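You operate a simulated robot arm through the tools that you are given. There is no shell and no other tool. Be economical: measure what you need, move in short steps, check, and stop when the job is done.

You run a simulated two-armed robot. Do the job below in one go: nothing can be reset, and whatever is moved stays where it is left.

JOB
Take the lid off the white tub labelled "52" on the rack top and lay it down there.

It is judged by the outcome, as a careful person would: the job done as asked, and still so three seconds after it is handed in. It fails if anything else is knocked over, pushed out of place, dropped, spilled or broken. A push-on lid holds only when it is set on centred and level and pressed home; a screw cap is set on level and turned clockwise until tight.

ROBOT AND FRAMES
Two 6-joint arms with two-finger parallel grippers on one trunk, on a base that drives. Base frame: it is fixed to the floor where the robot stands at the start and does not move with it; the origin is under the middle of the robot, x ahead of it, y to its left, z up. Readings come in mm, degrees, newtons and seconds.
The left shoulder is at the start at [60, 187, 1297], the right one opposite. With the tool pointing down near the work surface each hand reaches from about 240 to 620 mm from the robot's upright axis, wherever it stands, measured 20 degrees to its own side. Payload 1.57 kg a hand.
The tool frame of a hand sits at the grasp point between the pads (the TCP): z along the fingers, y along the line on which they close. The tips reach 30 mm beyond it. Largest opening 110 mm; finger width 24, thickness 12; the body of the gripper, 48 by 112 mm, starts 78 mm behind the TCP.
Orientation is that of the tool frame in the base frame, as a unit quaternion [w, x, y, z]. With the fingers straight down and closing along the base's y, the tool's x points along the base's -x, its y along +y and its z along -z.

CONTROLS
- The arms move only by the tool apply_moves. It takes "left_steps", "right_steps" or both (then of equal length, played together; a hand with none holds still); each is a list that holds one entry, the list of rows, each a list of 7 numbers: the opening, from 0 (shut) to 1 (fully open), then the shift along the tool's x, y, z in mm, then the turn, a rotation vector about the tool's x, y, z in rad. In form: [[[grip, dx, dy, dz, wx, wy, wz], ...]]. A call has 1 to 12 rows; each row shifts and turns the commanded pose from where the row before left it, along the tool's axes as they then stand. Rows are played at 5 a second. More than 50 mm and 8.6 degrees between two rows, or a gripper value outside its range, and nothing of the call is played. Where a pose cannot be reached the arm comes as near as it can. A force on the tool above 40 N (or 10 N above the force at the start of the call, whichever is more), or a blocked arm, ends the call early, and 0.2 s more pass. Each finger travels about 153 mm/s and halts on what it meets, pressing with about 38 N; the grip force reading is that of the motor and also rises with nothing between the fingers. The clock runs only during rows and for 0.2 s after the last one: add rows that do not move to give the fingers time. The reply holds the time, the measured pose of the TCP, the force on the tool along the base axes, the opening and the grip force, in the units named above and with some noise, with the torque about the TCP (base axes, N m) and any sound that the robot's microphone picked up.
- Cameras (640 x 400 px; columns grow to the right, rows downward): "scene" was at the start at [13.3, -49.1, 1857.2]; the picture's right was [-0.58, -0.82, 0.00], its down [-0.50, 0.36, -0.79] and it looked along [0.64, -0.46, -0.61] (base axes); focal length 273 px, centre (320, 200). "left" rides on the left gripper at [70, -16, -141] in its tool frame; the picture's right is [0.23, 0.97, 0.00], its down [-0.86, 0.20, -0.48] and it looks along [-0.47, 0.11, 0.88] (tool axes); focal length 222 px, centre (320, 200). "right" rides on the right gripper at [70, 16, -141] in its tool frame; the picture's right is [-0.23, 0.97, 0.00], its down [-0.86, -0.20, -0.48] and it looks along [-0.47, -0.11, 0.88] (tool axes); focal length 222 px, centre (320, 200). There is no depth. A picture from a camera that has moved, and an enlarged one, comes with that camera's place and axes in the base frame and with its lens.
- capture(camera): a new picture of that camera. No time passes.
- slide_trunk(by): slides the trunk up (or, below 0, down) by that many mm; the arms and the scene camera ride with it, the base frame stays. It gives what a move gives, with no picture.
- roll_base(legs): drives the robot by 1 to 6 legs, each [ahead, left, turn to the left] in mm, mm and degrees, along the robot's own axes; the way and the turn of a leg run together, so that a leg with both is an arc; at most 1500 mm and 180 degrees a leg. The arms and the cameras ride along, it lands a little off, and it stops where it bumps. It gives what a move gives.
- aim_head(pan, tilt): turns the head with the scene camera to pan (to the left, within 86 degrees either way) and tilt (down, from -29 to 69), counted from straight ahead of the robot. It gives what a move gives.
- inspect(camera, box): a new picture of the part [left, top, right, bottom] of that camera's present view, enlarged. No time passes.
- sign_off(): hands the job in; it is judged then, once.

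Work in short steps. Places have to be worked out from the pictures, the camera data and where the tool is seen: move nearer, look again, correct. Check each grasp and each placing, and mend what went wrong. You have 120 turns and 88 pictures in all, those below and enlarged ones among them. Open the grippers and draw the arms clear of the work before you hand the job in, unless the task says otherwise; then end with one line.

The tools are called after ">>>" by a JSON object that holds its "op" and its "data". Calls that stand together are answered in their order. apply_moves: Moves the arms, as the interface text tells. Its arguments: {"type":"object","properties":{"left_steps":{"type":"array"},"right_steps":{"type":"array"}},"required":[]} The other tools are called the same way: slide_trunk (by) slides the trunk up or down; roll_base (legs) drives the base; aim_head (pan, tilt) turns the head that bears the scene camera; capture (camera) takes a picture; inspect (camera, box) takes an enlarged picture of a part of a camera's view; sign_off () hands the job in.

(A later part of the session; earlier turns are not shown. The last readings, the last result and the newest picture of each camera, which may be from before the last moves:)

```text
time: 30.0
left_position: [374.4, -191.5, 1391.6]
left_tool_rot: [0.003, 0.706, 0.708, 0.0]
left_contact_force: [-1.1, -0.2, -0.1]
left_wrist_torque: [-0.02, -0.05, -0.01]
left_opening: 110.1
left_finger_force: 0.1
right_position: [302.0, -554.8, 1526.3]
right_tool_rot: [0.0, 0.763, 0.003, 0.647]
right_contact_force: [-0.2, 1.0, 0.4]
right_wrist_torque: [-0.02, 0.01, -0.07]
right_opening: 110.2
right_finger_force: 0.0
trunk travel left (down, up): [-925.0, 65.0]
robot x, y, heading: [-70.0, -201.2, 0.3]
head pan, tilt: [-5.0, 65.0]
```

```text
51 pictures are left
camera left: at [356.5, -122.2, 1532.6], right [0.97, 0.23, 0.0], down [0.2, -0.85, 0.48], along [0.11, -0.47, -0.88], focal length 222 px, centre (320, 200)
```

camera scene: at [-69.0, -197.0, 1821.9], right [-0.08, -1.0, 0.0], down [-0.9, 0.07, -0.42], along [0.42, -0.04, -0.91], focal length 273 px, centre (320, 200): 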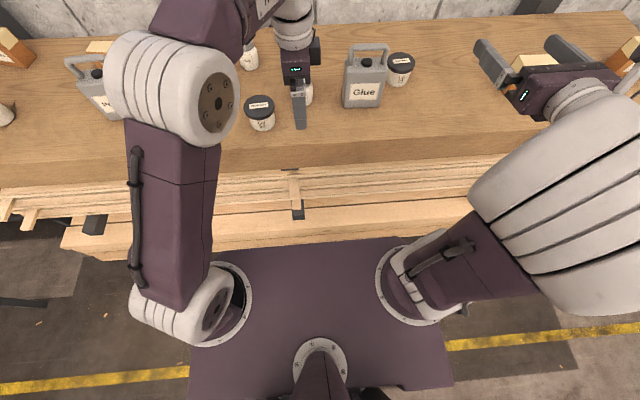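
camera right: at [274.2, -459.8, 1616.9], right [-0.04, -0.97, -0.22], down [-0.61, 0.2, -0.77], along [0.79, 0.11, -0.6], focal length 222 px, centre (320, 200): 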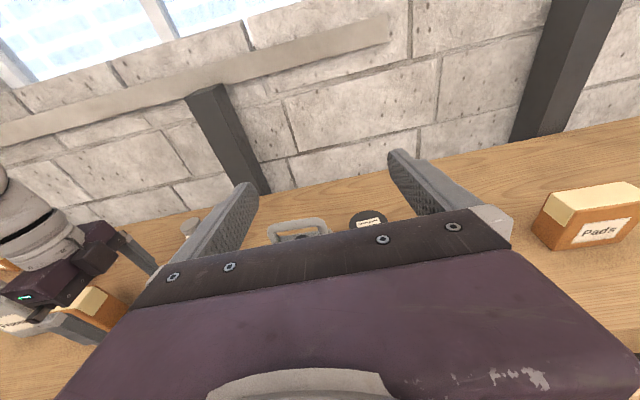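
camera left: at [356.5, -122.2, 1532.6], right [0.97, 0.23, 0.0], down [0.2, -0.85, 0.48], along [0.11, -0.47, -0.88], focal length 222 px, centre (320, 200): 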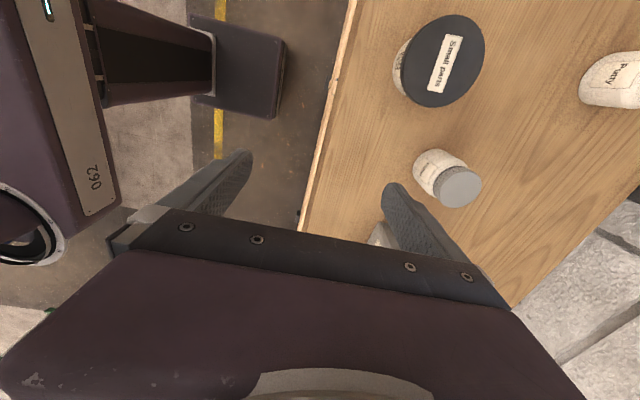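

The row was a bit too long; I'll use shorter rows.

>>> {"op": "apply_moves", "data": {"left_steps": [[[1, 28, 26, 10, 0, 0, 0], [1, 28, 26, 15, 0, 0, 0], [1, 28, 26, 15, 0, 0, 0], [1, 27, 26, 10, 0, 0, 0], [1, 0, 0, 0, 0, 0, 0], [1, 0, 0, 0, 0, 0, 0]]]}}

>>> {"op": "capture", "data": {"camera": "left"}}

```text
time: 31.4
left_position: [477.3, -85.3, 1341.4]
left_tool_rot: [0.001, 0.706, 0.708, 0.0]
left_contact_force: [0.6, -0.4, 0.6]
left_wrist_torque: [0.03, 0.02, -0.01]
left_opening: 110.1
left_finger_force: 0.0
right_position: [303.4, -560.6, 1524.2]
right_tool_rot: [-0.002, 0.763, 0.002, 0.646]
right_contact_force: [0.2, -0.6, -0.5]
right_wrist_torque: [-0.06, -0.03, 0.02]
right_opening: 110.2
right_finger_force: 0.1
trunk travel left (down, up): [-925.0, 65.0]
robot x, y, heading: [-68.0, -202.4, 0.2]
head pan, tilt: [-5.0, 65.0]
```

```text
50 pictures are left
camera left: at [460.5, -16.4, 1482.3], right [0.97, 0.23, 0.0], down [0.2, -0.85, 0.48], along [0.11, -0.47, -0.88], focal length 222 px, centre (320, 200)
```

left: 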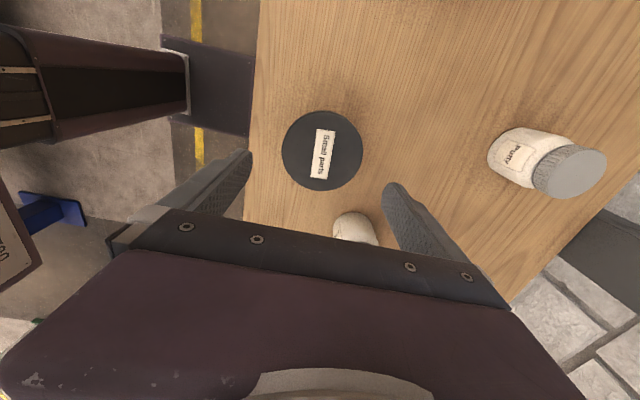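

Lid centre ≈(478, -82). Shift 3 mm in y, lower in two stages to TCP z≈1271, then grip the rim front/back.

>>> {"op": "apply_moves", "data": {"left_steps": [[[1, 3, 0, 0, 0, 0, 0], [1, 0, 0, 20, 0, 0, 0], [1, 0, 0, 20, 0, 0, 0], [1, 0, 0, 0, 0, 0, 0], [1, 0, 0, 0, 0, 0, 0]]]}}

>>> {"op": "inspect", "data": {"camera": "left", "box": [200, 100, 450, 256]}}

```text
time: 32.6
left_position: [478.0, -83.1, 1302.7]
left_tool_rot: [0.001, 0.706, 0.709, 0.0]
left_contact_force: [-0.3, 0.4, -0.3]
left_wrist_torque: [0.01, 0.0, 0.01]
left_opening: 110.3
left_finger_force: 0.1
right_position: [302.9, -560.3, 1524.3]
right_tool_rot: [-0.002, 0.763, 0.003, 0.647]
right_contact_force: [0.5, 0.8, 0.0]
right_wrist_torque: [0.03, -0.03, -0.02]
right_opening: 109.7
right_finger_force: 0.0
trunk travel left (down, up): [-925.0, 65.0]
robot x, y, heading: [-67.7, -201.1, 0.2]
head pan, tilt: [-5.0, 65.0]
```

```text
2.56 times, centred on (325, 178) of left
camera zoom: at [461.5, -14.4, 1443.1], right [0.97, 0.23, 0.0], down [0.2, -0.85, 0.48], along [0.11, -0.47, -0.88], focal length 569 px, centre (307, 256)
```

zoom: 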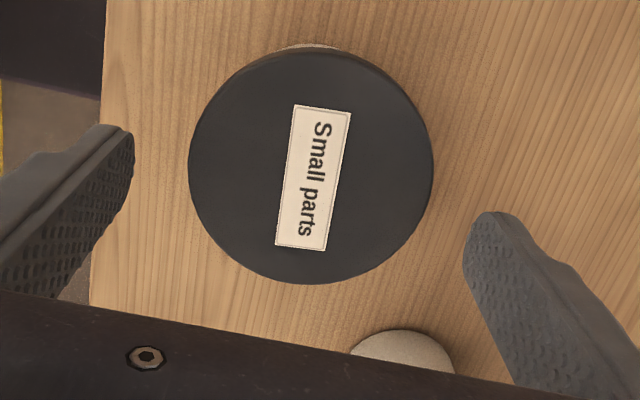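

The lid is ~4 mm further along tool x; top ≈1254. Correct, lower 32 mm and close.

>>> {"op": "apply_moves", "data": {"left_steps": [[[1, 4, 0, 0, 0, 0, 0], [1, 0, 0, 11, 0, 0, 0], [1, 0, 0, 11, 0, 0, 0], [1, 0, 0, 9, 0, 0, 0], [1, 0, 0, 0, 0, 0, 0], [0.86, 0, 0, 0, 0, 0, 0], [0.8, 0, 0, 0, 0, 0, 0], [0.76, 0, 0, 0, 0, 0, 0], [0.6, 0, 0, 0, 0, 0, 0], [0.6, 0, 0, 0, 0, 0, 0]]]}}

>>> {"op": "inspect", "data": {"camera": "left", "box": [200, 100, 450, 256]}}

>>> {"op": "inspect", "data": {"camera": "scene", "box": [220, 60, 348, 160]}}

```text
time: 34.8
left_position: [479.8, -79.7, 1271.1]
left_tool_rot: [0.001, 0.705, 0.709, 0.0]
left_contact_force: [0.2, -0.4, -0.7]
left_wrist_torque: [0.05, 0.03, 0.02]
left_opening: 84.8
left_finger_force: 38.4
right_position: [303.6, -560.3, 1523.4]
right_tool_rot: [-0.001, 0.763, 0.002, 0.646]
right_contact_force: [-0.4, -0.1, -0.2]
right_wrist_torque: [0.04, -0.01, 0.0]
right_opening: 110.1
right_finger_force: 0.0
trunk travel left (down, up): [-925.0, 65.0]
robot x, y, heading: [-68.8, -201.8, 0.4]
head pan, tilt: [-5.0, 65.0]
```

```text
2.56 times, centred on (325, 178) of left
camera zoom: at [462.8, -10.7, 1411.9], right [0.97, 0.23, 0.0], down [0.2, -0.85, 0.48], along [0.11, -0.47, -0.88], focal length 569 px, centre (307, 256)
```

zoom: 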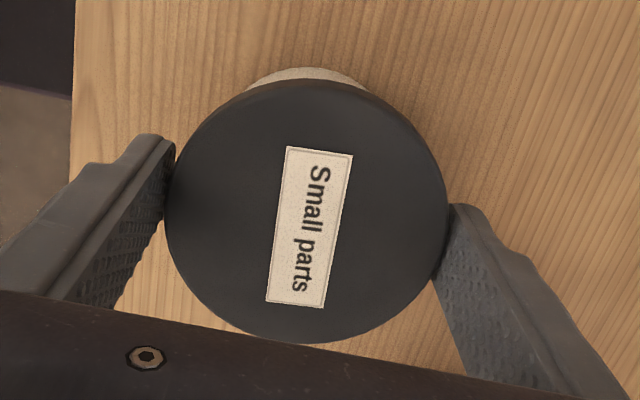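

```text
4.00 times, centred on (284, 110) of scene
camera zoom: at [-66.2, -203.5, 1821.8], right [-0.08, -1.0, 0.0], down [-0.9, 0.08, -0.42], along [0.42, -0.04, -0.91], focal length 1092 px, centre (464, 560)
```

zoom: 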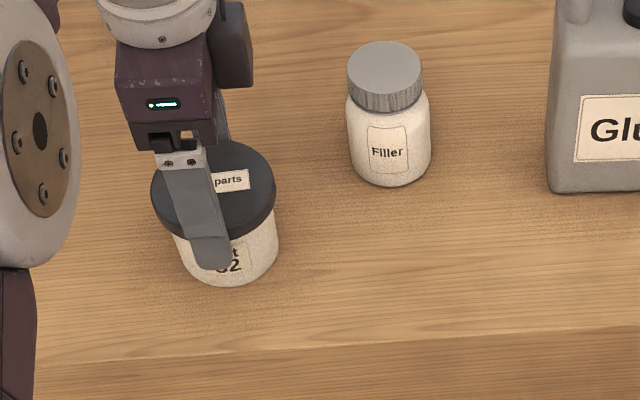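

The rim is gripped firmly at 84.8 mm, centred at (480, -80). I'll keep holding the lid and bring the right hand down at the far right first, then sideways in front of the rack edge (x≈394).

>>> {"op": "apply_moves", "data": {"right_steps": [[[1, -39.5, 0, 6.6, 0, 0, 0], [1, -39.5, 0, 6.6, 0, 0, 0], [1, -39.5, 0, 6.6, 0, 0, 0], [1, -39.5, 0, 6.6, 0, 0, 0], [1, -39.5, 0, 6.6, 0, 0, 0], [1, -29.5, 0, 5, 0, 0, 0], [1, 0, 0, 0, 0, 0, 0]]]}}

>>> {"op": "capture", "data": {"camera": "scene"}}

```text
time: 36.4
left_position: [479.4, -79.6, 1271.3]
left_tool_rot: [0.001, 0.707, 0.708, 0.001]
left_contact_force: [0.0, -0.2, -1.2]
left_wrist_torque: [-0.01, -0.02, 0.03]
left_opening: 84.8
left_finger_force: 38.5
right_position: [317.2, -587.9, 1303.2]
right_tool_rot: [-0.001, 0.763, 0.003, 0.646]
right_contact_force: [-0.3, -0.2, 0.2]
right_wrist_torque: [0.0, -0.01, 0.03]
right_opening: 110.2
right_finger_force: 0.0
right hand out of reach, approached as far as the arm can: row 2, 3, 4
trunk travel left (down, up): [-925.0, 65.0]
robot x, y, heading: [-71.7, -200.8, 0.2]
head pan, tilt: [-5.0, 65.0]
```

```text
46 pictures are left
camera scene: at [-66.1, -203.3, 1821.8], right [-0.08, -1.0, 0.0], down [-0.9, 0.08, -0.42], along [0.42, -0.04, -0.91], focal length 273 px, centre (320, 200)
```

scene: 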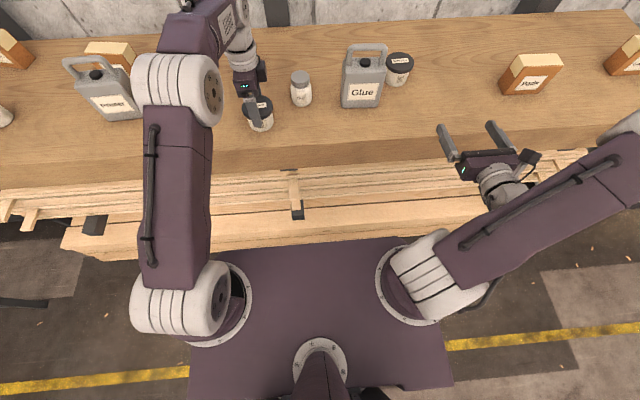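

Right hand is at (317, -588, 1303), clear in front of the rack. Moving it sideways towards the tub.

>>> {"op": "apply_moves", "data": {"right_steps": [[[1, 0, -44, 0, 0, 0, 0], [1, 0, -44, 0, 0, 0, 0], [1, 0, -44, 0, 0, 0, 0], [1, 0, -44, 0, 0, 0, 0], [1, 0, -44, 0, 0, 0, 0], [1, 0, -44, 0, 0, 0, 0], [1, 0, -44, 0, 0, 0, 0], [1, 0, -44, 0, 0, 0, 0], [1, 0, -30, 0, 0.13, 0, 0], [1, 0, -30, 0, 0.13, 0, 0], [1, 0, 0, 0, 0, 0, 0]]]}}

>>> {"op": "capture", "data": {"camera": "scene"}}

>>> {"op": "capture", "data": {"camera": "right"}}

```text
time: 38.8
left_position: [479.8, -79.7, 1270.8]
left_tool_rot: [0.001, 0.705, 0.709, -0.001]
left_contact_force: [0.8, -0.2, 0.2]
left_wrist_torque: [-0.01, 0.03, -0.04]
left_opening: 84.7
left_finger_force: 38.4
right_position: [400.5, -369.8, 1231.5]
right_tool_rot: [-0.101, 0.756, 0.087, 0.64]
right_contact_force: [0.2, 0.7, -0.7]
right_wrist_torque: [-0.01, 0.04, -0.02]
right_opening: 110.0
right_finger_force: 0.0
right hand out of reach, approached as far as the arm can: row 1, 2, 3, 4, 5, 6, 7, 8
trunk travel left (down, up): [-925.0, 65.0]
robot x, y, heading: [-69.7, -200.5, 0.0]
head pan, tilt: [-5.0, 65.0]
```

```text
45 pictures are left
camera scene: at [-66.1, -203.3, 1821.8], right [-0.08, -1.0, 0.0], down [-0.9, 0.08, -0.42], along [0.42, -0.04, -0.91], focal length 273 px, centre (320, 200)
```

scene: 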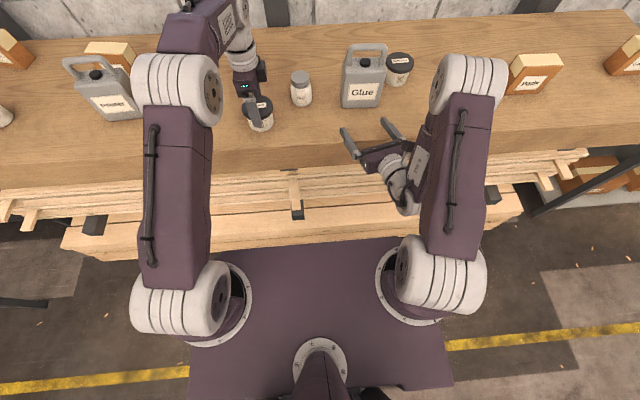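

```text
44 pictures are left
camera right: at [282.0, -423.2, 1321.7], right [0.22, -0.94, -0.26], down [-0.65, 0.06, -0.76], along [0.73, 0.34, -0.6], focal length 222 px, centre (320, 200)
```

right: 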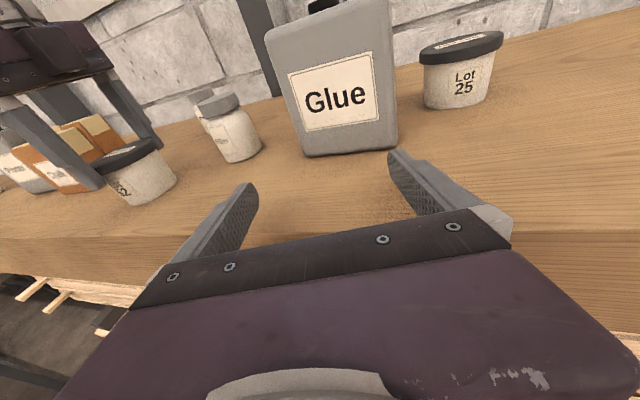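

The right hand folded to its inner limit and ended at (400, -370, 1231), yawed 15°. From there I'll move it left toward the tub with a slight rise, then look.

>>> {"op": "apply_moves", "data": {"right_steps": [[[1, 10, 0, 0, 0, 0, 0], [1, 10, -38, 4.5, 0, 0, 0], [1, 4, -38, 4.5, 0, 0, 0], [1, 0, -38, 4.5, 0, 0, 0], [1, 0, -38, 4.5, 0, 0, 0], [1, 0, 0, 0, 0, 0, 0]]]}}

>>> {"op": "capture", "data": {"camera": "right"}}

>>> {"op": "capture", "data": {"camera": "scene"}}

```text
time: 40.2
left_position: [479.6, -79.4, 1271.6]
left_tool_rot: [0.001, 0.706, 0.709, 0.0]
left_contact_force: [0.5, 1.0, 0.8]
left_wrist_torque: [0.01, -0.02, -0.03]
left_opening: 84.9
left_finger_force: 38.2
right_position: [408.0, -321.1, 1240.0]
right_tool_rot: [-0.102, 0.756, 0.088, 0.64]
right_contact_force: [0.4, -0.4, -0.8]
right_wrist_torque: [0.01, 0.0, -0.01]
right_opening: 109.8
right_finger_force: 0.0
right hand out of reach, approached as far as the arm can: row 2, 3, 4, 5
trunk travel left (down, up): [-925.0, 65.0]
robot x, y, heading: [-73.7, -199.2, 0.2]
head pan, tilt: [-5.0, 65.0]
```

```text
43 pictures are left
camera right: at [290.8, -374.6, 1331.6], right [0.22, -0.94, -0.27], down [-0.65, 0.06, -0.76], along [0.73, 0.34, -0.59], focal length 222 px, centre (320, 200)
```

right: 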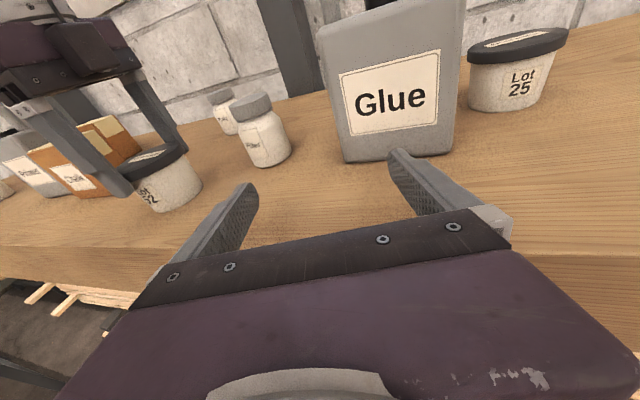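

```text
42 pictures are left
camera scene: at [-66.1, -203.2, 1821.8], right [-0.08, -1.0, 0.0], down [-0.9, 0.08, -0.42], along [0.42, -0.04, -0.91], focal length 273 px, centre (320, 200)
```

scene: 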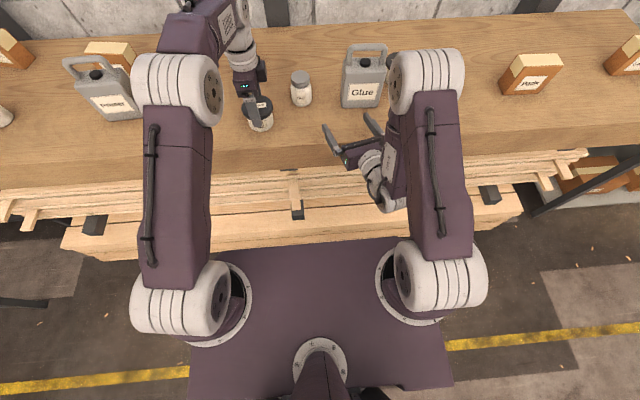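

The right arm is too cramped here. Turning the robot ~25° to the right further back will put its right shoulder farther from the tub while keeping the left within reach. First I'll release the lid, raise the left hand and pull it back, and lift the right a little.

>>> {"op": "apply_moves", "data": {"left_steps": [[[0.85, 0, 0, 0, 0, 0, 0], [1, 0, 0, 0, 0, 0, 0], [1, 0, 0, -40, 0, 0, 0], [1, 0, 0, -40, 0, 0, 0], [1, 0, 0, -30, 0, 0, 0], [1, 0, -40, 0, 0, 0, 0], [1, 0, -40, 0, 0, 0, 0], [1, 0, -40, 0, 0, 0, 0], [1, 0, -30, 0, 0, 0, 0], [1, 0, 0, 0, 0, 0, 0]]]}}

>>> {"op": "inspect", "data": {"camera": "scene", "box": [220, 60, 420, 190]}}

```text
time: 42.4
left_position: [330.4, -78.7, 1380.9]
left_tool_rot: [0.001, 0.706, 0.709, 0.001]
left_contact_force: [0.2, -0.1, 0.0]
left_wrist_torque: [0.0, -0.02, 0.03]
left_opening: 110.2
left_finger_force: 0.1
right_position: [408.9, -321.6, 1241.0]
right_tool_rot: [-0.103, 0.756, 0.088, 0.641]
right_contact_force: [-0.3, -0.7, -0.1]
right_wrist_torque: [0.02, -0.01, -0.04]
right_opening: 110.0
right_finger_force: 0.2
trunk travel left (down, up): [-925.0, 65.0]
robot x, y, heading: [-69.2, -202.2, 0.2]
head pan, tilt: [-5.0, 65.0]
```

```text
3.08 times, centred on (320, 125) of scene
camera zoom: at [-66.6, -203.5, 1821.8], right [-0.08, -1.0, 0.0], down [-0.9, 0.08, -0.42], along [0.42, -0.04, -0.91], focal length 840 px, centre (320, 431)
```

zoom: 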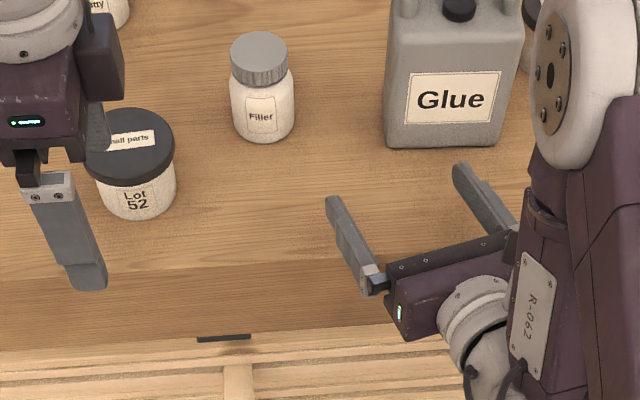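

Path is clear; the glue jug stays well ahead of both hands. Driving back 65, left 30, turning 25° right.

>>> {"op": "roll_base", "data": {"legs": [[-65, 0, 0], [0, 30, 0], [0, 0, -25]]}}

>>> {"op": "aim_head", "data": {"pan": 15, "tilt": 55}}

>>> {"op": "capture", "data": {"camera": "scene"}}

```text
time: 45.1
left_position: [277.9, -231.9, 1379.3]
left_tool_rot: [0.002, 0.843, 0.538, -0.001]
left_contact_force: [-0.5, -0.3, -0.4]
left_wrist_torque: [-0.01, 0.0, 0.05]
left_opening: 110.2
left_finger_force: 0.1
right_position: [248.0, -482.7, 1240.3]
right_tool_rot: [0.038, 0.757, -0.078, 0.648]
right_contact_force: [0.7, 0.1, -0.3]
right_wrist_torque: [0.0, 0.02, 0.0]
right_opening: 110.1
right_finger_force: 0.0
trunk travel left (down, up): [-925.0, 65.0]
robot x, y, heading: [-134.8, -171.3, -24.5]
head pan, tilt: [-5.0, 65.0]
```

```text
time: 46.0
left_position: [279.4, -229.4, 1379.3]
left_tool_rot: [0.001, 0.843, 0.538, 0.0]
left_contact_force: [0.1, 0.5, 0.6]
left_wrist_torque: [0.0, -0.01, -0.01]
left_opening: 110.1
left_finger_force: 0.0
right_position: [246.8, -482.4, 1239.9]
right_tool_rot: [0.038, 0.757, -0.078, 0.647]
right_contact_force: [0.2, 0.3, 0.2]
right_wrist_torque: [-0.01, 0.01, 0.04]
right_opening: 109.9
right_finger_force: 0.1
trunk travel left (down, up): [-925.0, 65.0]
robot x, y, heading: [-134.5, -168.2, -24.7]
head pan, tilt: [15.0, 55.0]
```

```text
40 pictures are left
camera scene: at [-114.5, -156.1, 1833.4], right [-0.17, -0.99, 0.0], down [-0.81, 0.14, -0.57], along [0.56, -0.1, -0.82], focal length 273 px, centre (320, 200)
```

scene: 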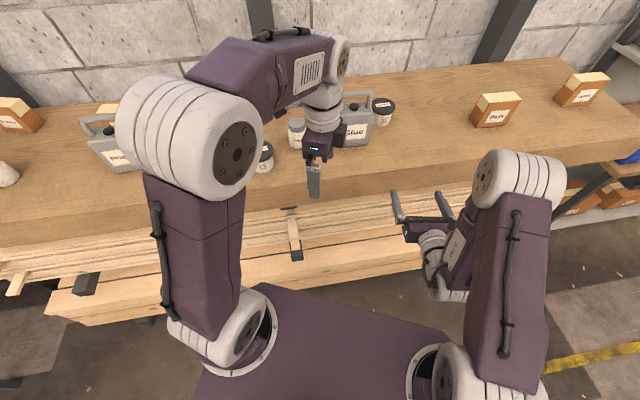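

Stance is good. First the left hand: turn it back by 25° and move over the lid at z≈1345.

>>> {"op": "apply_moves", "data": {"left_steps": [[[1, 0, 0, 0, 0, 0, -0.145], [1, 0, 0, 0, 0, 0, -0.145], [1, 0, 0, 0, 0, 0, -0.145], [1, 25, 33, 6, 0, 0, 0], [1, 25, 33, 6, 0, 0, 0], [1, 25, 33, 6, 0, 0, 0], [1, 25, 33, 6, 0, 0, 0], [1, 25, 33, 6, 0, 0, 0], [1, 25, 33, 6, 0, 0, 0], [1, 0, 0, 0, 0, 0, 0], [1, 0, 0, 0, 0, 0, 0]]]}}

>>> {"op": "capture", "data": {"camera": "left"}}

```text
time: 48.4
left_position: [477.2, -79.2, 1342.9]
left_tool_rot: [0.001, 0.706, 0.708, 0.001]
left_contact_force: [0.4, 0.0, 1.5]
left_wrist_torque: [0.01, 0.01, 0.0]
left_opening: 110.0
left_finger_force: 0.1
right_position: [246.7, -483.5, 1241.2]
right_tool_rot: [0.038, 0.757, -0.078, 0.647]
right_contact_force: [-0.4, 0.4, 0.7]
right_wrist_torque: [-0.02, 0.02, -0.01]
right_opening: 109.9
right_finger_force: 0.1
trunk travel left (down, up): [-925.0, 65.0]
robot x, y, heading: [-132.1, -166.6, -24.6]
head pan, tilt: [15.0, 55.0]
```

```text
39 pictures are left
camera left: at [460.6, -10.1, 1483.5], right [0.97, 0.23, 0.0], down [0.2, -0.85, 0.48], along [0.11, -0.47, -0.88], focal length 222 px, centre (320, 200)
```

left: 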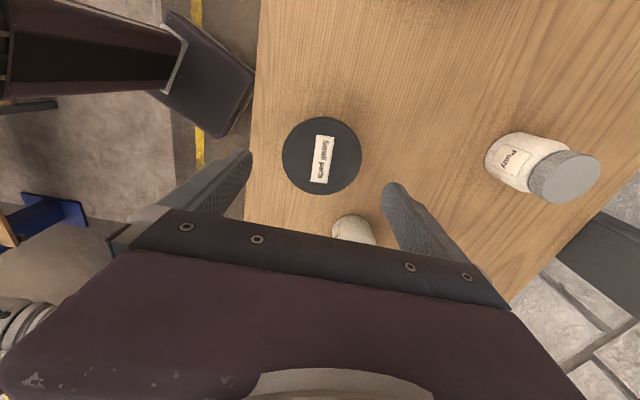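

Left is again well over the lid. Now the right hand: yaw 23° left and move to a staging pose in front of the tub.

>>> {"op": "apply_moves", "data": {"right_steps": [[[1, 0, 0, 0, 0.133, 0, 0], [1, 0, 0, 0, 0.133, 0, 0], [1, 0, 0, 0, 0.133, 0, 0], [1, 4.6, -40, 15, 0, 0, 0], [1, 4.6, -40, 15, 0, 0, 0], [1, 4.6, -40, 15, 0, 0, 0], [1, 4.6, -40, 15, 0, 0, 0], [1, 4.6, -40, 15, 0, 0, 0], [1, 4.6, -40, 15, 0, 0, 0], [1, 4.6, -40, 15, 0, 0, 0], [1, 0, 0, 0, 0, 0, 0]]]}}

>>> {"op": "capture", "data": {"camera": "right"}}

>>> {"op": "capture", "data": {"camera": "scene"}}

```text
time: 50.8
left_position: [479.0, -79.3, 1341.8]
left_tool_rot: [0.001, 0.706, 0.708, -0.001]
left_contact_force: [0.1, -0.4, -0.3]
left_wrist_torque: [0.0, -0.01, -0.03]
left_opening: 109.9
left_finger_force: 0.1
right_position: [274.6, -314.4, 1264.2]
right_tool_rot: [-0.112, 0.75, 0.052, 0.65]
right_contact_force: [-0.5, -0.8, -0.6]
right_wrist_torque: [-0.04, -0.02, -0.02]
right_opening: 110.0
right_finger_force: 0.0
right hand out of reach, approached as far as the arm can: row 8, 9, 10
trunk travel left (down, up): [-925.0, 65.0]
robot x, y, heading: [-134.9, -168.9, -25.2]
head pan, tilt: [15.0, 55.0]
```

```text
38 pictures are left
camera right: at [152.2, -368.8, 1350.9], right [0.18, -0.93, -0.32], down [-0.63, 0.14, -0.76], along [0.75, 0.34, -0.56], focal length 222 px, centre (320, 200)
```

right: 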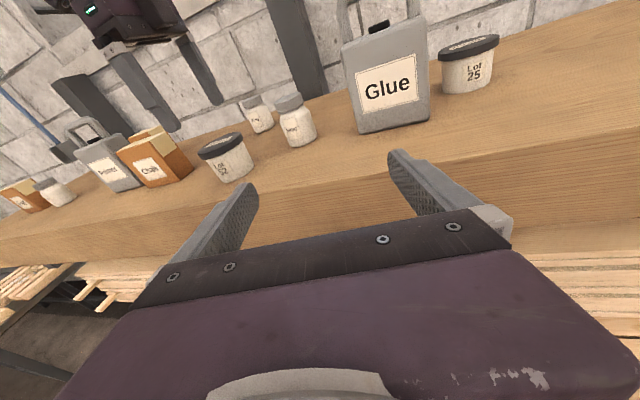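

```text
37 pictures are left
camera scene: at [-114.8, -155.1, 1833.5], right [-0.17, -0.99, 0.0], down [-0.81, 0.14, -0.57], along [0.57, -0.1, -0.82], focal length 273 px, centre (320, 200)
```

scene: 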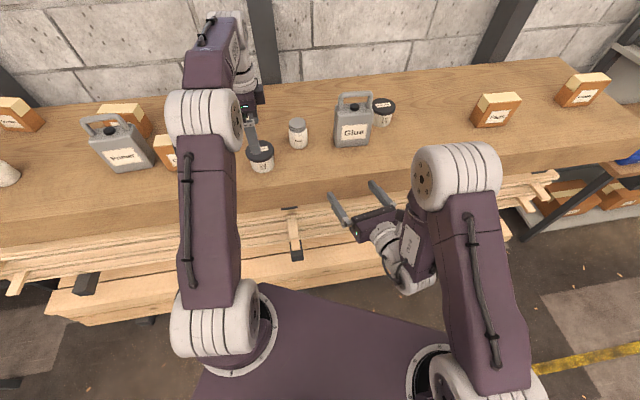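

The inner limit again, because I moved sideways too far back; also a 6° roll crept in. I'll go forward, fix the roll and pitch, and then move left.

>>> {"op": "apply_moves", "data": {"right_steps": [[[1, 0, 0, 30, 0, 0, -0.101], [1, 0, 0, 30, 0, 0, 0], [1, 0, -33, 16, 0, 0, 0], [1, 0, -33, 16, 0, 0, 0], [1, 0, -33, 16, 0, 0, 0], [1, 0, -33, 16, 0, 0, 0], [1, 0, -40, 12, 0, 0, 0], [1, 0, 0, 0, 0, 0, 0], [1, 0, 0, 0, 0, 0, 0]]]}}

>>> {"op": "capture", "data": {"camera": "right"}}

>>> {"op": "capture", "data": {"camera": "scene"}}

```text
time: 52.8
left_position: [478.6, -79.0, 1342.4]
left_tool_rot: [0.001, 0.706, 0.708, 0.0]
left_contact_force: [-0.6, -0.4, -0.8]
left_wrist_torque: [-0.03, -0.02, 0.01]
left_opening: 110.0
left_finger_force: 0.0
right_position: [354.3, -310.9, 1250.0]
right_tool_rot: [-0.085, 0.746, 0.094, 0.654]
right_contact_force: [0.1, -0.3, -0.9]
right_wrist_torque: [0.01, -0.02, -0.01]
right_opening: 110.3
right_finger_force: 0.1
right hand out of reach, approached as far as the arm can: row 1, 2, 3, 4, 5, 6, 7
trunk travel left (down, up): [-925.0, 65.0]
robot x, y, heading: [-134.2, -168.7, -24.7]
head pan, tilt: [15.0, 55.0]
```

```text
36 pictures are left
camera right: at [232.1, -360.1, 1339.0], right [0.22, -0.95, -0.23], down [-0.62, 0.05, -0.79], along [0.76, 0.31, -0.58], focal length 222 px, centre (320, 200)
```

right: 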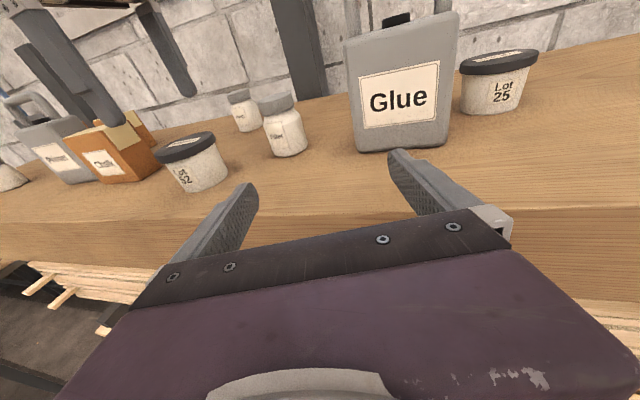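

```text
35 pictures are left
camera scene: at [-114.4, -155.4, 1833.5], right [-0.17, -0.99, 0.0], down [-0.81, 0.14, -0.57], along [0.56, -0.1, -0.82], focal length 273 px, centre (320, 200)
```

scene: 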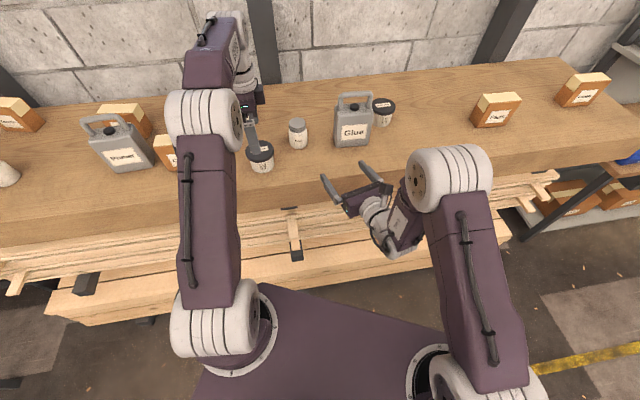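

The limit seems to be the hand's yaw relative to the right arm's plane: it needs its shoulder more directly behind the tub. I'll retract both hands, then shift the robot left so the right shoulder lines up with the tub.

>>> {"op": "apply_moves", "data": {"left_steps": [[[1, 0, 0, -40, 0, 0, 0], [1, 0, -40, 0, 0, 0, 0], [1, 0, -40, 0, 0, 0, 0], [1, 0, -40, 0, 0, 0, 0], [1, 0, -30, 0, 0, 0, 0], [1, 0, 0, 0, 0, 0, 0]]], "right_steps": [[[1, 0, 0, -20, 0, 0, 0], [1, 0, 0, -20, 0, 0, 0], [1, 0, 0, -20, 0, 0, 0], [1, 0, 0, -20, 0, 0, 0], [1, 0, 0, 0, 0, 0, 0], [1, 0, 0, 0, 0, 0, 0]]]}}

```text
time: 54.2
left_position: [325.5, -78.2, 1385.5]
left_tool_rot: [0.001, 0.706, 0.708, 0.001]
left_contact_force: [0.2, -0.4, -0.3]
left_wrist_torque: [0.01, 0.0, 0.02]
left_opening: 110.1
left_finger_force: 0.2
right_position: [278.8, -330.5, 1261.0]
right_tool_rot: [-0.079, 0.746, 0.089, 0.655]
right_contact_force: [0.2, 0.3, 0.0]
right_wrist_torque: [-0.02, -0.01, 0.01]
right_opening: 110.0
right_finger_force: 0.0
trunk travel left (down, up): [-925.0, 65.0]
robot x, y, heading: [-131.2, -169.2, -24.8]
head pan, tilt: [15.0, 55.0]
```

Both are retracted. Driving 29 mm back and 200 mm to the robot's left.

>>> {"op": "roll_base", "data": {"legs": [[-29, 0, 0], [0, 200, 0]]}}

>>> {"op": "capture", "data": {"camera": "right"}}

>>> {"op": "capture", "data": {"camera": "scene"}}

```text
time: 56.2
left_position: [381.9, 107.7, 1385.9]
left_tool_rot: [0.0, 0.706, 0.708, 0.001]
left_contact_force: [0.0, -0.6, -0.8]
left_wrist_torque: [0.06, -0.02, 0.01]
left_opening: 109.9
left_finger_force: 0.1
right_position: [332.4, -142.9, 1260.6]
right_tool_rot: [-0.08, 0.745, 0.088, 0.656]
right_contact_force: [0.0, -0.6, -0.2]
right_wrist_torque: [0.01, 0.0, 0.03]
right_opening: 109.9
right_finger_force: 0.0
trunk travel left (down, up): [-925.0, 65.0]
robot x, y, heading: [-75.5, 23.1, -24.9]
head pan, tilt: [15.0, 55.0]
```

```text
34 pictures are left
camera right: at [210.1, -190.1, 1350.0], right [0.2, -0.95, -0.23], down [-0.62, 0.06, -0.79], along [0.76, 0.3, -0.57], focal length 222 px, centre (320, 200)
```

right: 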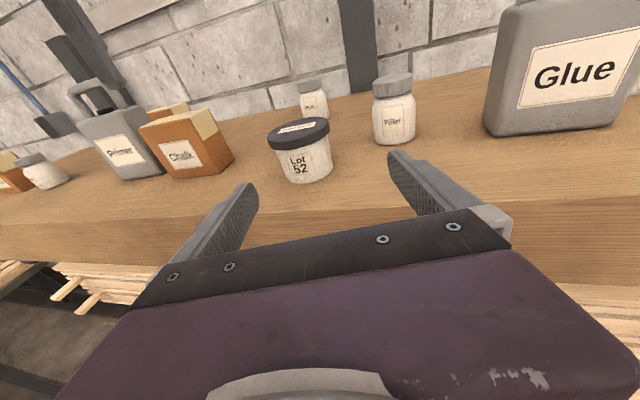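

```text
33 pictures are left
camera scene: at [-61.3, 30.5, 1833.5], right [-0.17, -0.99, 0.0], down [-0.81, 0.14, -0.57], along [0.57, -0.1, -0.82], focal length 273 px, centre (320, 200)
```

scene: 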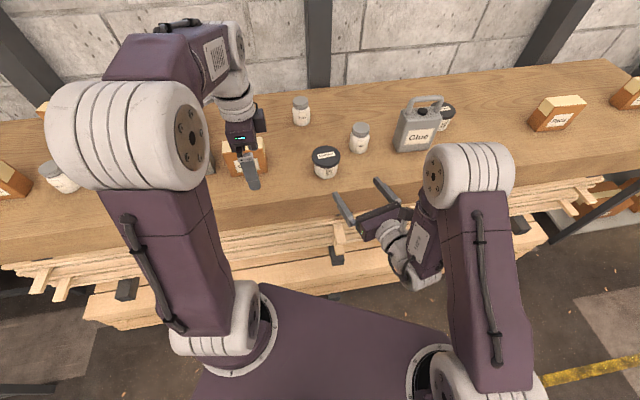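

The right hand now faces the tub directly. I'll zoom in on the tub from this side view to measure rim, base and rack heights.

>>> {"op": "inspect", "data": {"camera": "right", "box": [220, 90, 420, 215]}}

```text
3.20 times, centred on (320, 152) of right
camera zoom: at [210.1, -190.1, 1350.0], right [0.2, -0.95, -0.23], down [-0.62, 0.06, -0.79], along [0.76, 0.3, -0.57], focal length 711 px, centre (320, 352)
```

zoom: 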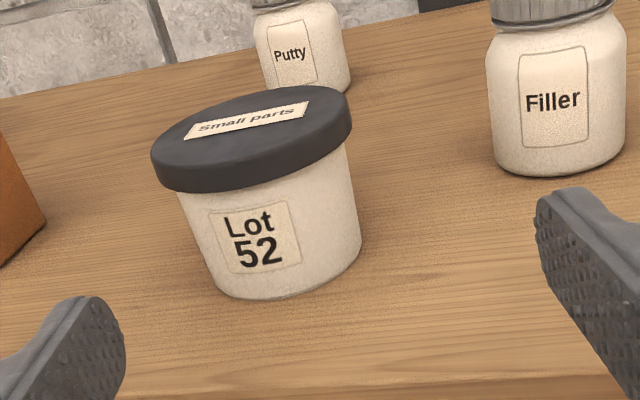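

The body is tapered and about 45 mm tall below the lid (z≈1197–1242), so gripping around z≈1220 leaves good margin. Aligning laterally and vertically and moving part-way in.

>>> {"op": "apply_moves", "data": {"right_steps": [[[1, -11, -13, 10, 0, 0, 0], [1, -11, -13, 10, 0, 0, 0], [1, 0, 0, 20, 0, 0, 0], [1, 0, 0, 20, 0, 0, 0], [1, 0, 0, 0, 0, 0, 0], [1, 0, 0, 0, 0, 0, 0]]]}}

>>> {"op": "inspect", "data": {"camera": "right", "box": [160, 60, 480, 260]}}

>>> {"op": "inspect", "data": {"camera": "scene", "box": [270, 110, 420, 230]}}

```text
time: 57.6
left_position: [382.6, 110.6, 1385.3]
left_tool_rot: [0.001, 0.706, 0.708, 0.0]
left_contact_force: [0.5, 0.7, -0.3]
left_wrist_torque: [-0.01, -0.01, 0.03]
left_opening: 110.0
left_finger_force: 0.1
right_position: [383.3, -123.0, 1230.7]
right_tool_rot: [-0.083, 0.746, 0.092, 0.654]
right_contact_force: [0.1, -0.9, -0.7]
right_wrist_torque: [0.02, 0.01, -0.01]
right_opening: 109.8
right_finger_force: 0.1
right hand out of reach, approached as far as the arm can: row 2, 3, 4
trunk travel left (down, up): [-925.0, 65.0]
robot x, y, heading: [-75.4, 21.5, -24.9]
head pan, tilt: [15.0, 55.0]
```

```text
2.00 times, centred on (320, 160) of right
camera zoom: at [260.2, -171.5, 1318.9], right [0.21, -0.95, -0.23], down [-0.62, 0.05, -0.79], along [0.76, 0.31, -0.58], focal length 444 px, centre (320, 280)
```

zoom: 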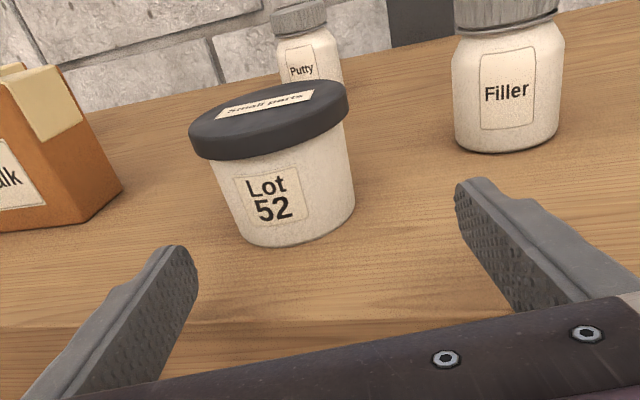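

```text
3.33 times, centred on (345, 170) of scene
camera zoom: at [-58.5, 35.8, 1833.5], right [-0.17, -0.99, 0.0], down [-0.81, 0.14, -0.57], along [0.57, -0.1, -0.82], focal length 910 px, centre (237, 300)
```

zoom: 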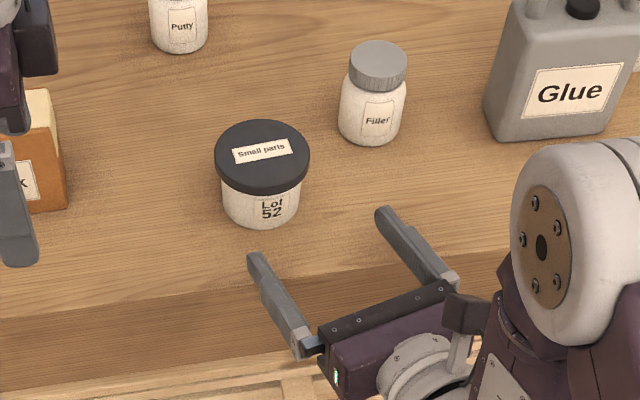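

The limit is again relative yaw (~14°), so I'll yaw the right hand 8° more to the left; then straight forward works. Narrow the opening to ~93 mm to stay clear of the Filler jar, and advance part-way.

>>> {"op": "apply_moves", "data": {"right_steps": [[[0.85, 0, 0, 0, 0.14, 0, 0], [0.85, 0, -1, 12, 0, 0, 0], [0.85, 0, -1, 12, 0, 0, 0], [0.85, 0, 0, 0, 0, 0, 0], [0.85, 0, 0, 0, 0, 0, 0]]]}}

>>> {"op": "inspect", "data": {"camera": "right", "box": [160, 60, 480, 260]}}

>>> {"op": "inspect", "data": {"camera": "scene", "box": [270, 110, 420, 230]}}

```text
time: 58.8
left_position: [382.5, 110.9, 1385.1]
left_tool_rot: [0.0, 0.707, 0.707, 0.0]
left_contact_force: [0.2, 0.3, -0.6]
left_wrist_torque: [0.0, 0.01, 0.0]
left_opening: 110.3
left_finger_force: 0.1
right_position: [404.4, -111.5, 1228.1]
right_tool_rot: [-0.131, 0.74, 0.135, 0.646]
right_contact_force: [-1.2, 0.2, -0.6]
right_wrist_torque: [-0.01, 0.0, 0.02]
right_opening: 93.3
right_finger_force: 0.1
trunk travel left (down, up): [-925.0, 65.0]
robot x, y, heading: [-78.3, 24.0, -24.9]
head pan, tilt: [15.0, 55.0]
```

```text
2.00 times, centred on (320, 160) of right
camera zoom: at [290.1, -177.9, 1316.5], right [0.33, -0.91, -0.24], down [-0.62, -0.02, -0.78], along [0.71, 0.41, -0.57], focal length 444 px, centre (320, 280)
```

zoom: 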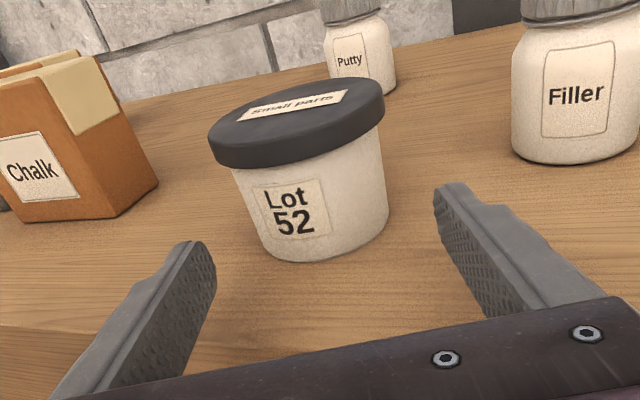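

```text
3.33 times, centred on (345, 170) of scene
camera zoom: at [-58.7, 35.4, 1833.5], right [-0.17, -0.99, 0.0], down [-0.81, 0.14, -0.57], along [0.57, -0.1, -0.82], focal length 910 px, centre (237, 300)
```

zoom: 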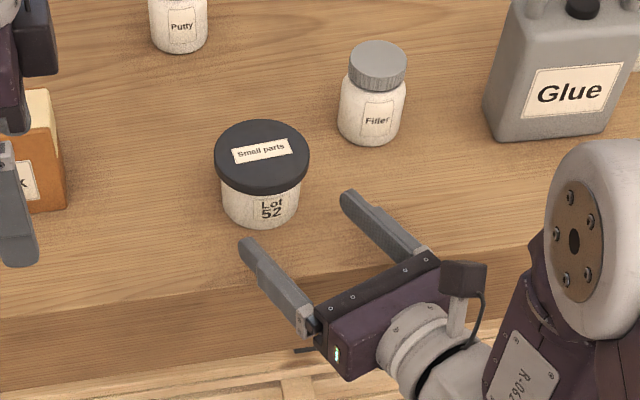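

Alignment is within ~4 mm, and the height is mid-body. I'll correct laterally and advance 54 mm so the fingers straddle the body.

>>> {"op": "apply_moves", "data": {"right_steps": [[[0.85, 0, -4, 0, 0, 0, 0], [0.85, 0, 0, 14, 0, 0, 0], [0.85, 0, 0, 14, 0, 0, 0], [0.85, 0, 0, 14, 0, 0, 0], [0.85, 0, 0, 12, 0, 0, 0], [0.85, 0, 0, 0, 0, 0, 0], [0.85, 0, 0, 0, 0, 0, 0]]]}}

>>> {"op": "inspect", "data": {"camera": "right", "box": [160, 60, 480, 260]}}

>>> {"op": "inspect", "data": {"camera": "scene", "box": [270, 110, 420, 230]}}

```text
time: 60.4
left_position: [382.6, 112.7, 1385.0]
left_tool_rot: [0.001, 0.707, 0.707, -0.001]
left_contact_force: [-0.5, 0.3, 0.4]
left_wrist_torque: [0.0, 0.0, -0.01]
left_opening: 110.1
left_finger_force: 0.0
right_position: [451.7, -86.8, 1221.6]
right_tool_rot: [-0.131, 0.739, 0.135, 0.647]
right_contact_force: [0.3, -0.1, -0.2]
right_wrist_torque: [0.02, -0.02, -0.02]
right_opening: 93.5
right_finger_force: 0.1
trunk travel left (down, up): [-925.0, 65.0]
robot x, y, heading: [-76.7, 21.7, -24.8]
head pan, tilt: [15.0, 55.0]
```

```text
2.00 times, centred on (320, 160) of right
camera zoom: at [337.8, -152.9, 1309.6], right [0.33, -0.91, -0.24], down [-0.62, -0.02, -0.78], along [0.71, 0.41, -0.57], focal length 444 px, centre (320, 280)
```

zoom: 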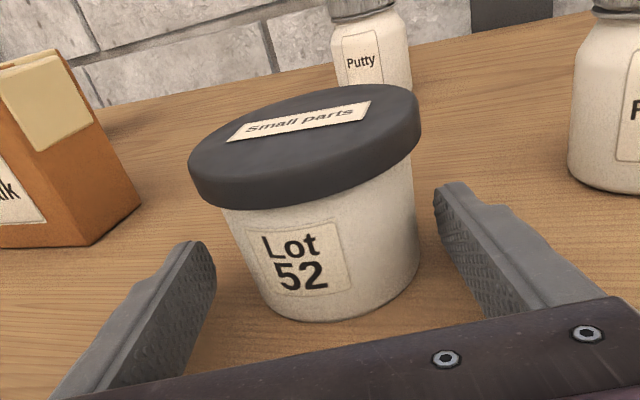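

```text
3.33 times, centred on (345, 170) of scene
camera zoom: at [-58.6, 36.4, 1833.5], right [-0.17, -0.99, 0.0], down [-0.81, 0.14, -0.57], along [0.57, -0.1, -0.82], focal length 910 px, centre (237, 300)
```

zoom: 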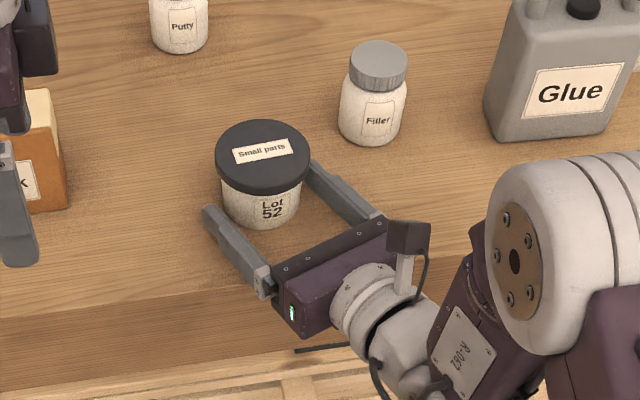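

Fingers straddle the body evenly. Advance 8 mm more and close on the body gradually.

>>> {"op": "apply_moves", "data": {"right_steps": [[[0.85, 0, 0, 8, 0, 0, 0], [0.8, 0, 0, 0, 0, 0, 0], [0.74, 0, 0, 0, 0, 0, 0], [0.7, 0, 0, 0, 0, 0, 0], [0.66, 0, 0, 0, 0, 0, 0], [0.62, 0, 0, 0, 0, 0, 0], [0.55, 0, 0, 0, 0, 0, 0], [0.45, 0, 0, 0, 0, 0, 0], [0.45, 0, 0, 0, 0, 0, 0]]]}}

>>> {"op": "inspect", "data": {"camera": "right", "box": [160, 60, 480, 260]}}

>>> {"op": "inspect", "data": {"camera": "scene", "box": [270, 110, 420, 230]}}

```text
time: 62.4
left_position: [382.7, 112.9, 1385.0]
left_tool_rot: [0.001, 0.707, 0.708, 0.0]
left_contact_force: [0.0, 0.0, -1.6]
left_wrist_torque: [-0.03, -0.03, 0.07]
left_opening: 110.2
left_finger_force: 0.1
right_position: [460.4, -84.5, 1219.2]
right_tool_rot: [-0.132, 0.739, 0.135, 0.647]
right_contact_force: [0.1, 0.3, 0.3]
right_wrist_torque: [-0.07, -0.03, 0.04]
right_opening: 68.6
right_finger_force: 38.2
trunk travel left (down, up): [-925.0, 65.0]
robot x, y, heading: [-77.7, 21.0, -25.0]
head pan, tilt: [15.0, 55.0]
```

```text
2.00 times, centred on (320, 160) of right
camera zoom: at [345.0, -150.1, 1308.0], right [0.33, -0.91, -0.24], down [-0.62, -0.02, -0.78], along [0.71, 0.41, -0.57], focal length 444 px, centre (320, 280)
```

zoom: 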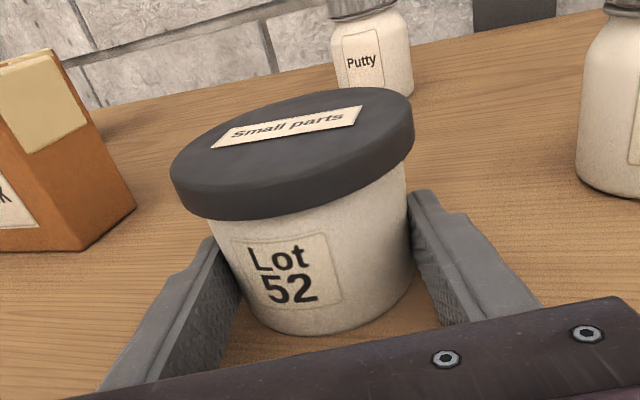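

```text
3.33 times, centred on (345, 170) of scene
camera zoom: at [-58.2, 36.3, 1833.5], right [-0.17, -0.99, 0.0], down [-0.81, 0.14, -0.57], along [0.57, -0.1, -0.82], focal length 910 px, centre (237, 300)
```

zoom: 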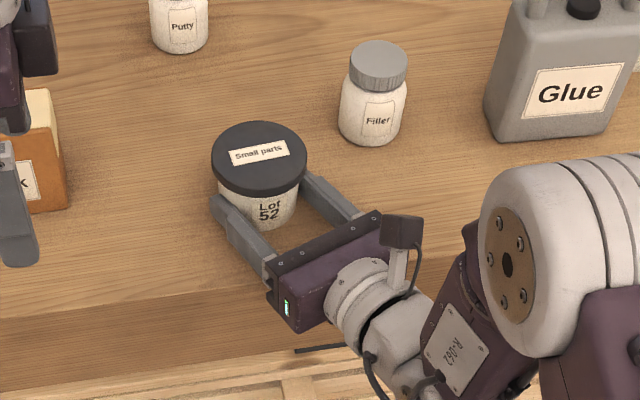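

The right hand holds the body (68.6 mm, 38 N), tub standing level. Now the left hand back over the lid.

>>> {"op": "apply_moves", "data": {"left_steps": [[[1, -30, 25, 0, 0, 0, 0], [1, -32, 25, 5, 0, 0, 0], [1, -32, 25, 7, 0, 0, 0], [1, -32, 15, 7, 0, 0, 0], [1, -32, 6, 10, 0, 0, 0], [1, -31, 0, 12, 0, 0, 0], [1, 0, 0, 0, 0, 0, 0], [1, 0, 0, 0, 0, 0, 0]]]}}

>>> {"op": "capture", "data": {"camera": "left"}}

```text
time: 64.2
left_position: [477.9, -76.6, 1344.2]
left_tool_rot: [0.0, 0.707, 0.708, 0.0]
left_contact_force: [-0.2, 0.0, 0.0]
left_wrist_torque: [0.03, -0.01, -0.02]
left_opening: 109.9
left_finger_force: 0.0
right_position: [459.1, -85.0, 1220.5]
right_tool_rot: [-0.131, 0.738, 0.135, 0.648]
right_contact_force: [1.6, 0.2, 5.0]
right_wrist_torque: [-0.15, -0.16, 0.03]
right_opening: 67.7
right_finger_force: 37.9
trunk travel left (down, up): [-925.0, 65.0]
robot x, y, heading: [-76.3, 23.5, -24.5]
head pan, tilt: [15.0, 55.0]
```

```text
23 pictures are left
camera left: at [461.5, -7.7, 1485.4], right [0.97, 0.23, 0.0], down [0.2, -0.85, 0.48], along [0.11, -0.47, -0.88], focal length 222 px, centre (320, 200)
```

left: 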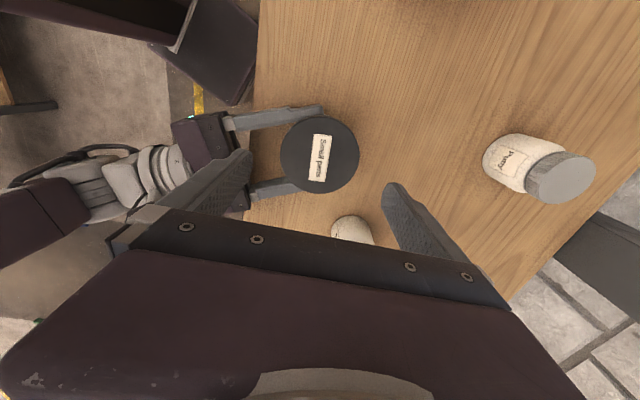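

Lid centre ≈(478, -79). Nudge 2 mm, lower the left hand to the rim and grip.

>>> {"op": "apply_moves", "data": {"left_steps": [[[0.95, -2, 0, 0, 0, 0, 0], [0.95, 0, 0, 20, 0, 0, 0], [0.95, 0, 0, 20, 0, 0, 0], [0.95, 0, 0, 12, 0, 0, 0], [0.95, 0, 0, 10, 0, 0, 0], [0.95, 0, 0, 9, 0, 0, 0], [0.95, 0, 0, 0, 0, 0, 0], [0.86, 0, 0, 0, 0, 0, 0], [0.8, 0, 0, 0, 0, 0, 0], [0.75, 0, 0, 0, 0, 0, 0], [0.6, 0, 0, 0, 0, 0, 0], [0.6, 0, 0, 0, 0, 0, 0]]], "right_steps": [[[0.45, 0, 0, 0, 0, 0, 0], [0.45, 0, 0, 0, 0, 0, 0], [0.45, 0, 0, 0, 0, 0, 0], [0.45, 0, 0, 0, 0, 0, 0], [0.45, 0, 0, 0, 0, 0, 0], [0.45, 0, 0, 0, 0, 0, 0], [0.45, 0, 0, 0, 0, 0, 0], [0.45, 0, 0, 0, 0, 0, 0], [0.45, 0, 0, 0, 0, 0, 0], [0.45, 0, 0, 0, 0, 0, 0], [0.45, 0, 0, 0, 0, 0, 0], [0.45, 0, 0, 0, 0, 0, 0]]]}}

>>> {"op": "inspect", "data": {"camera": "right", "box": [160, 60, 480, 260]}}

>>> {"op": "inspect", "data": {"camera": "scene", "box": [270, 110, 420, 230]}}

```text
time: 66.8
left_position: [479.7, -79.6, 1273.9]
left_tool_rot: [0.001, 0.706, 0.708, 0.0]
left_contact_force: [0.2, 0.3, -0.1]
left_wrist_torque: [0.0, -0.04, 0.0]
left_opening: 84.4
left_finger_force: 37.9
right_position: [457.7, -84.9, 1221.3]
right_tool_rot: [-0.131, 0.738, 0.135, 0.648]
right_contact_force: [2.3, -0.7, 8.4]
right_wrist_torque: [-0.27, -0.33, 0.03]
right_opening: 67.6
right_finger_force: 38.3
trunk travel left (down, up): [-925.0, 65.0]
robot x, y, heading: [-77.1, 24.6, -24.9]
head pan, tilt: [15.0, 55.0]
heard: snap
```

```text
2.00 times, centred on (320, 160) of right
camera zoom: at [344.5, -150.0, 1308.3], right [0.33, -0.91, -0.24], down [-0.62, -0.02, -0.78], along [0.71, 0.41, -0.57], focal length 444 px, centre (320, 280)
```

zoom: 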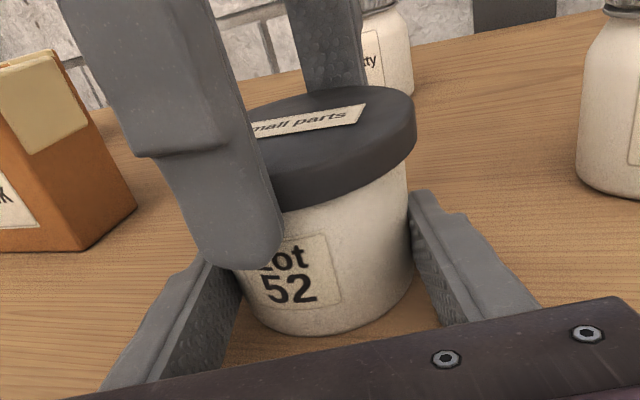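

```text
3.33 times, centred on (345, 170) of scene
camera zoom: at [-59.0, 36.4, 1833.5], right [-0.17, -0.99, 0.0], down [-0.81, 0.14, -0.57], along [0.57, -0.1, -0.82], focal length 910 px, centre (237, 300)
```

zoom: 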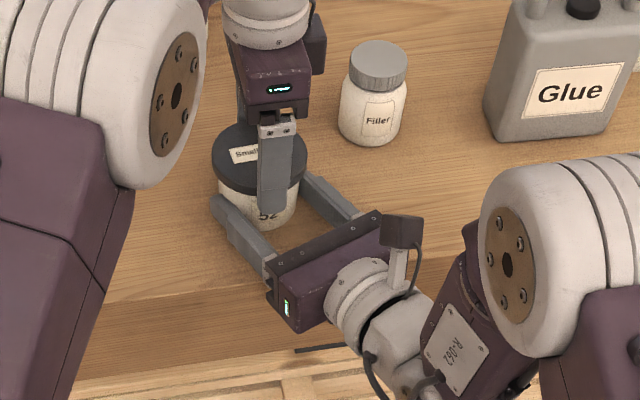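

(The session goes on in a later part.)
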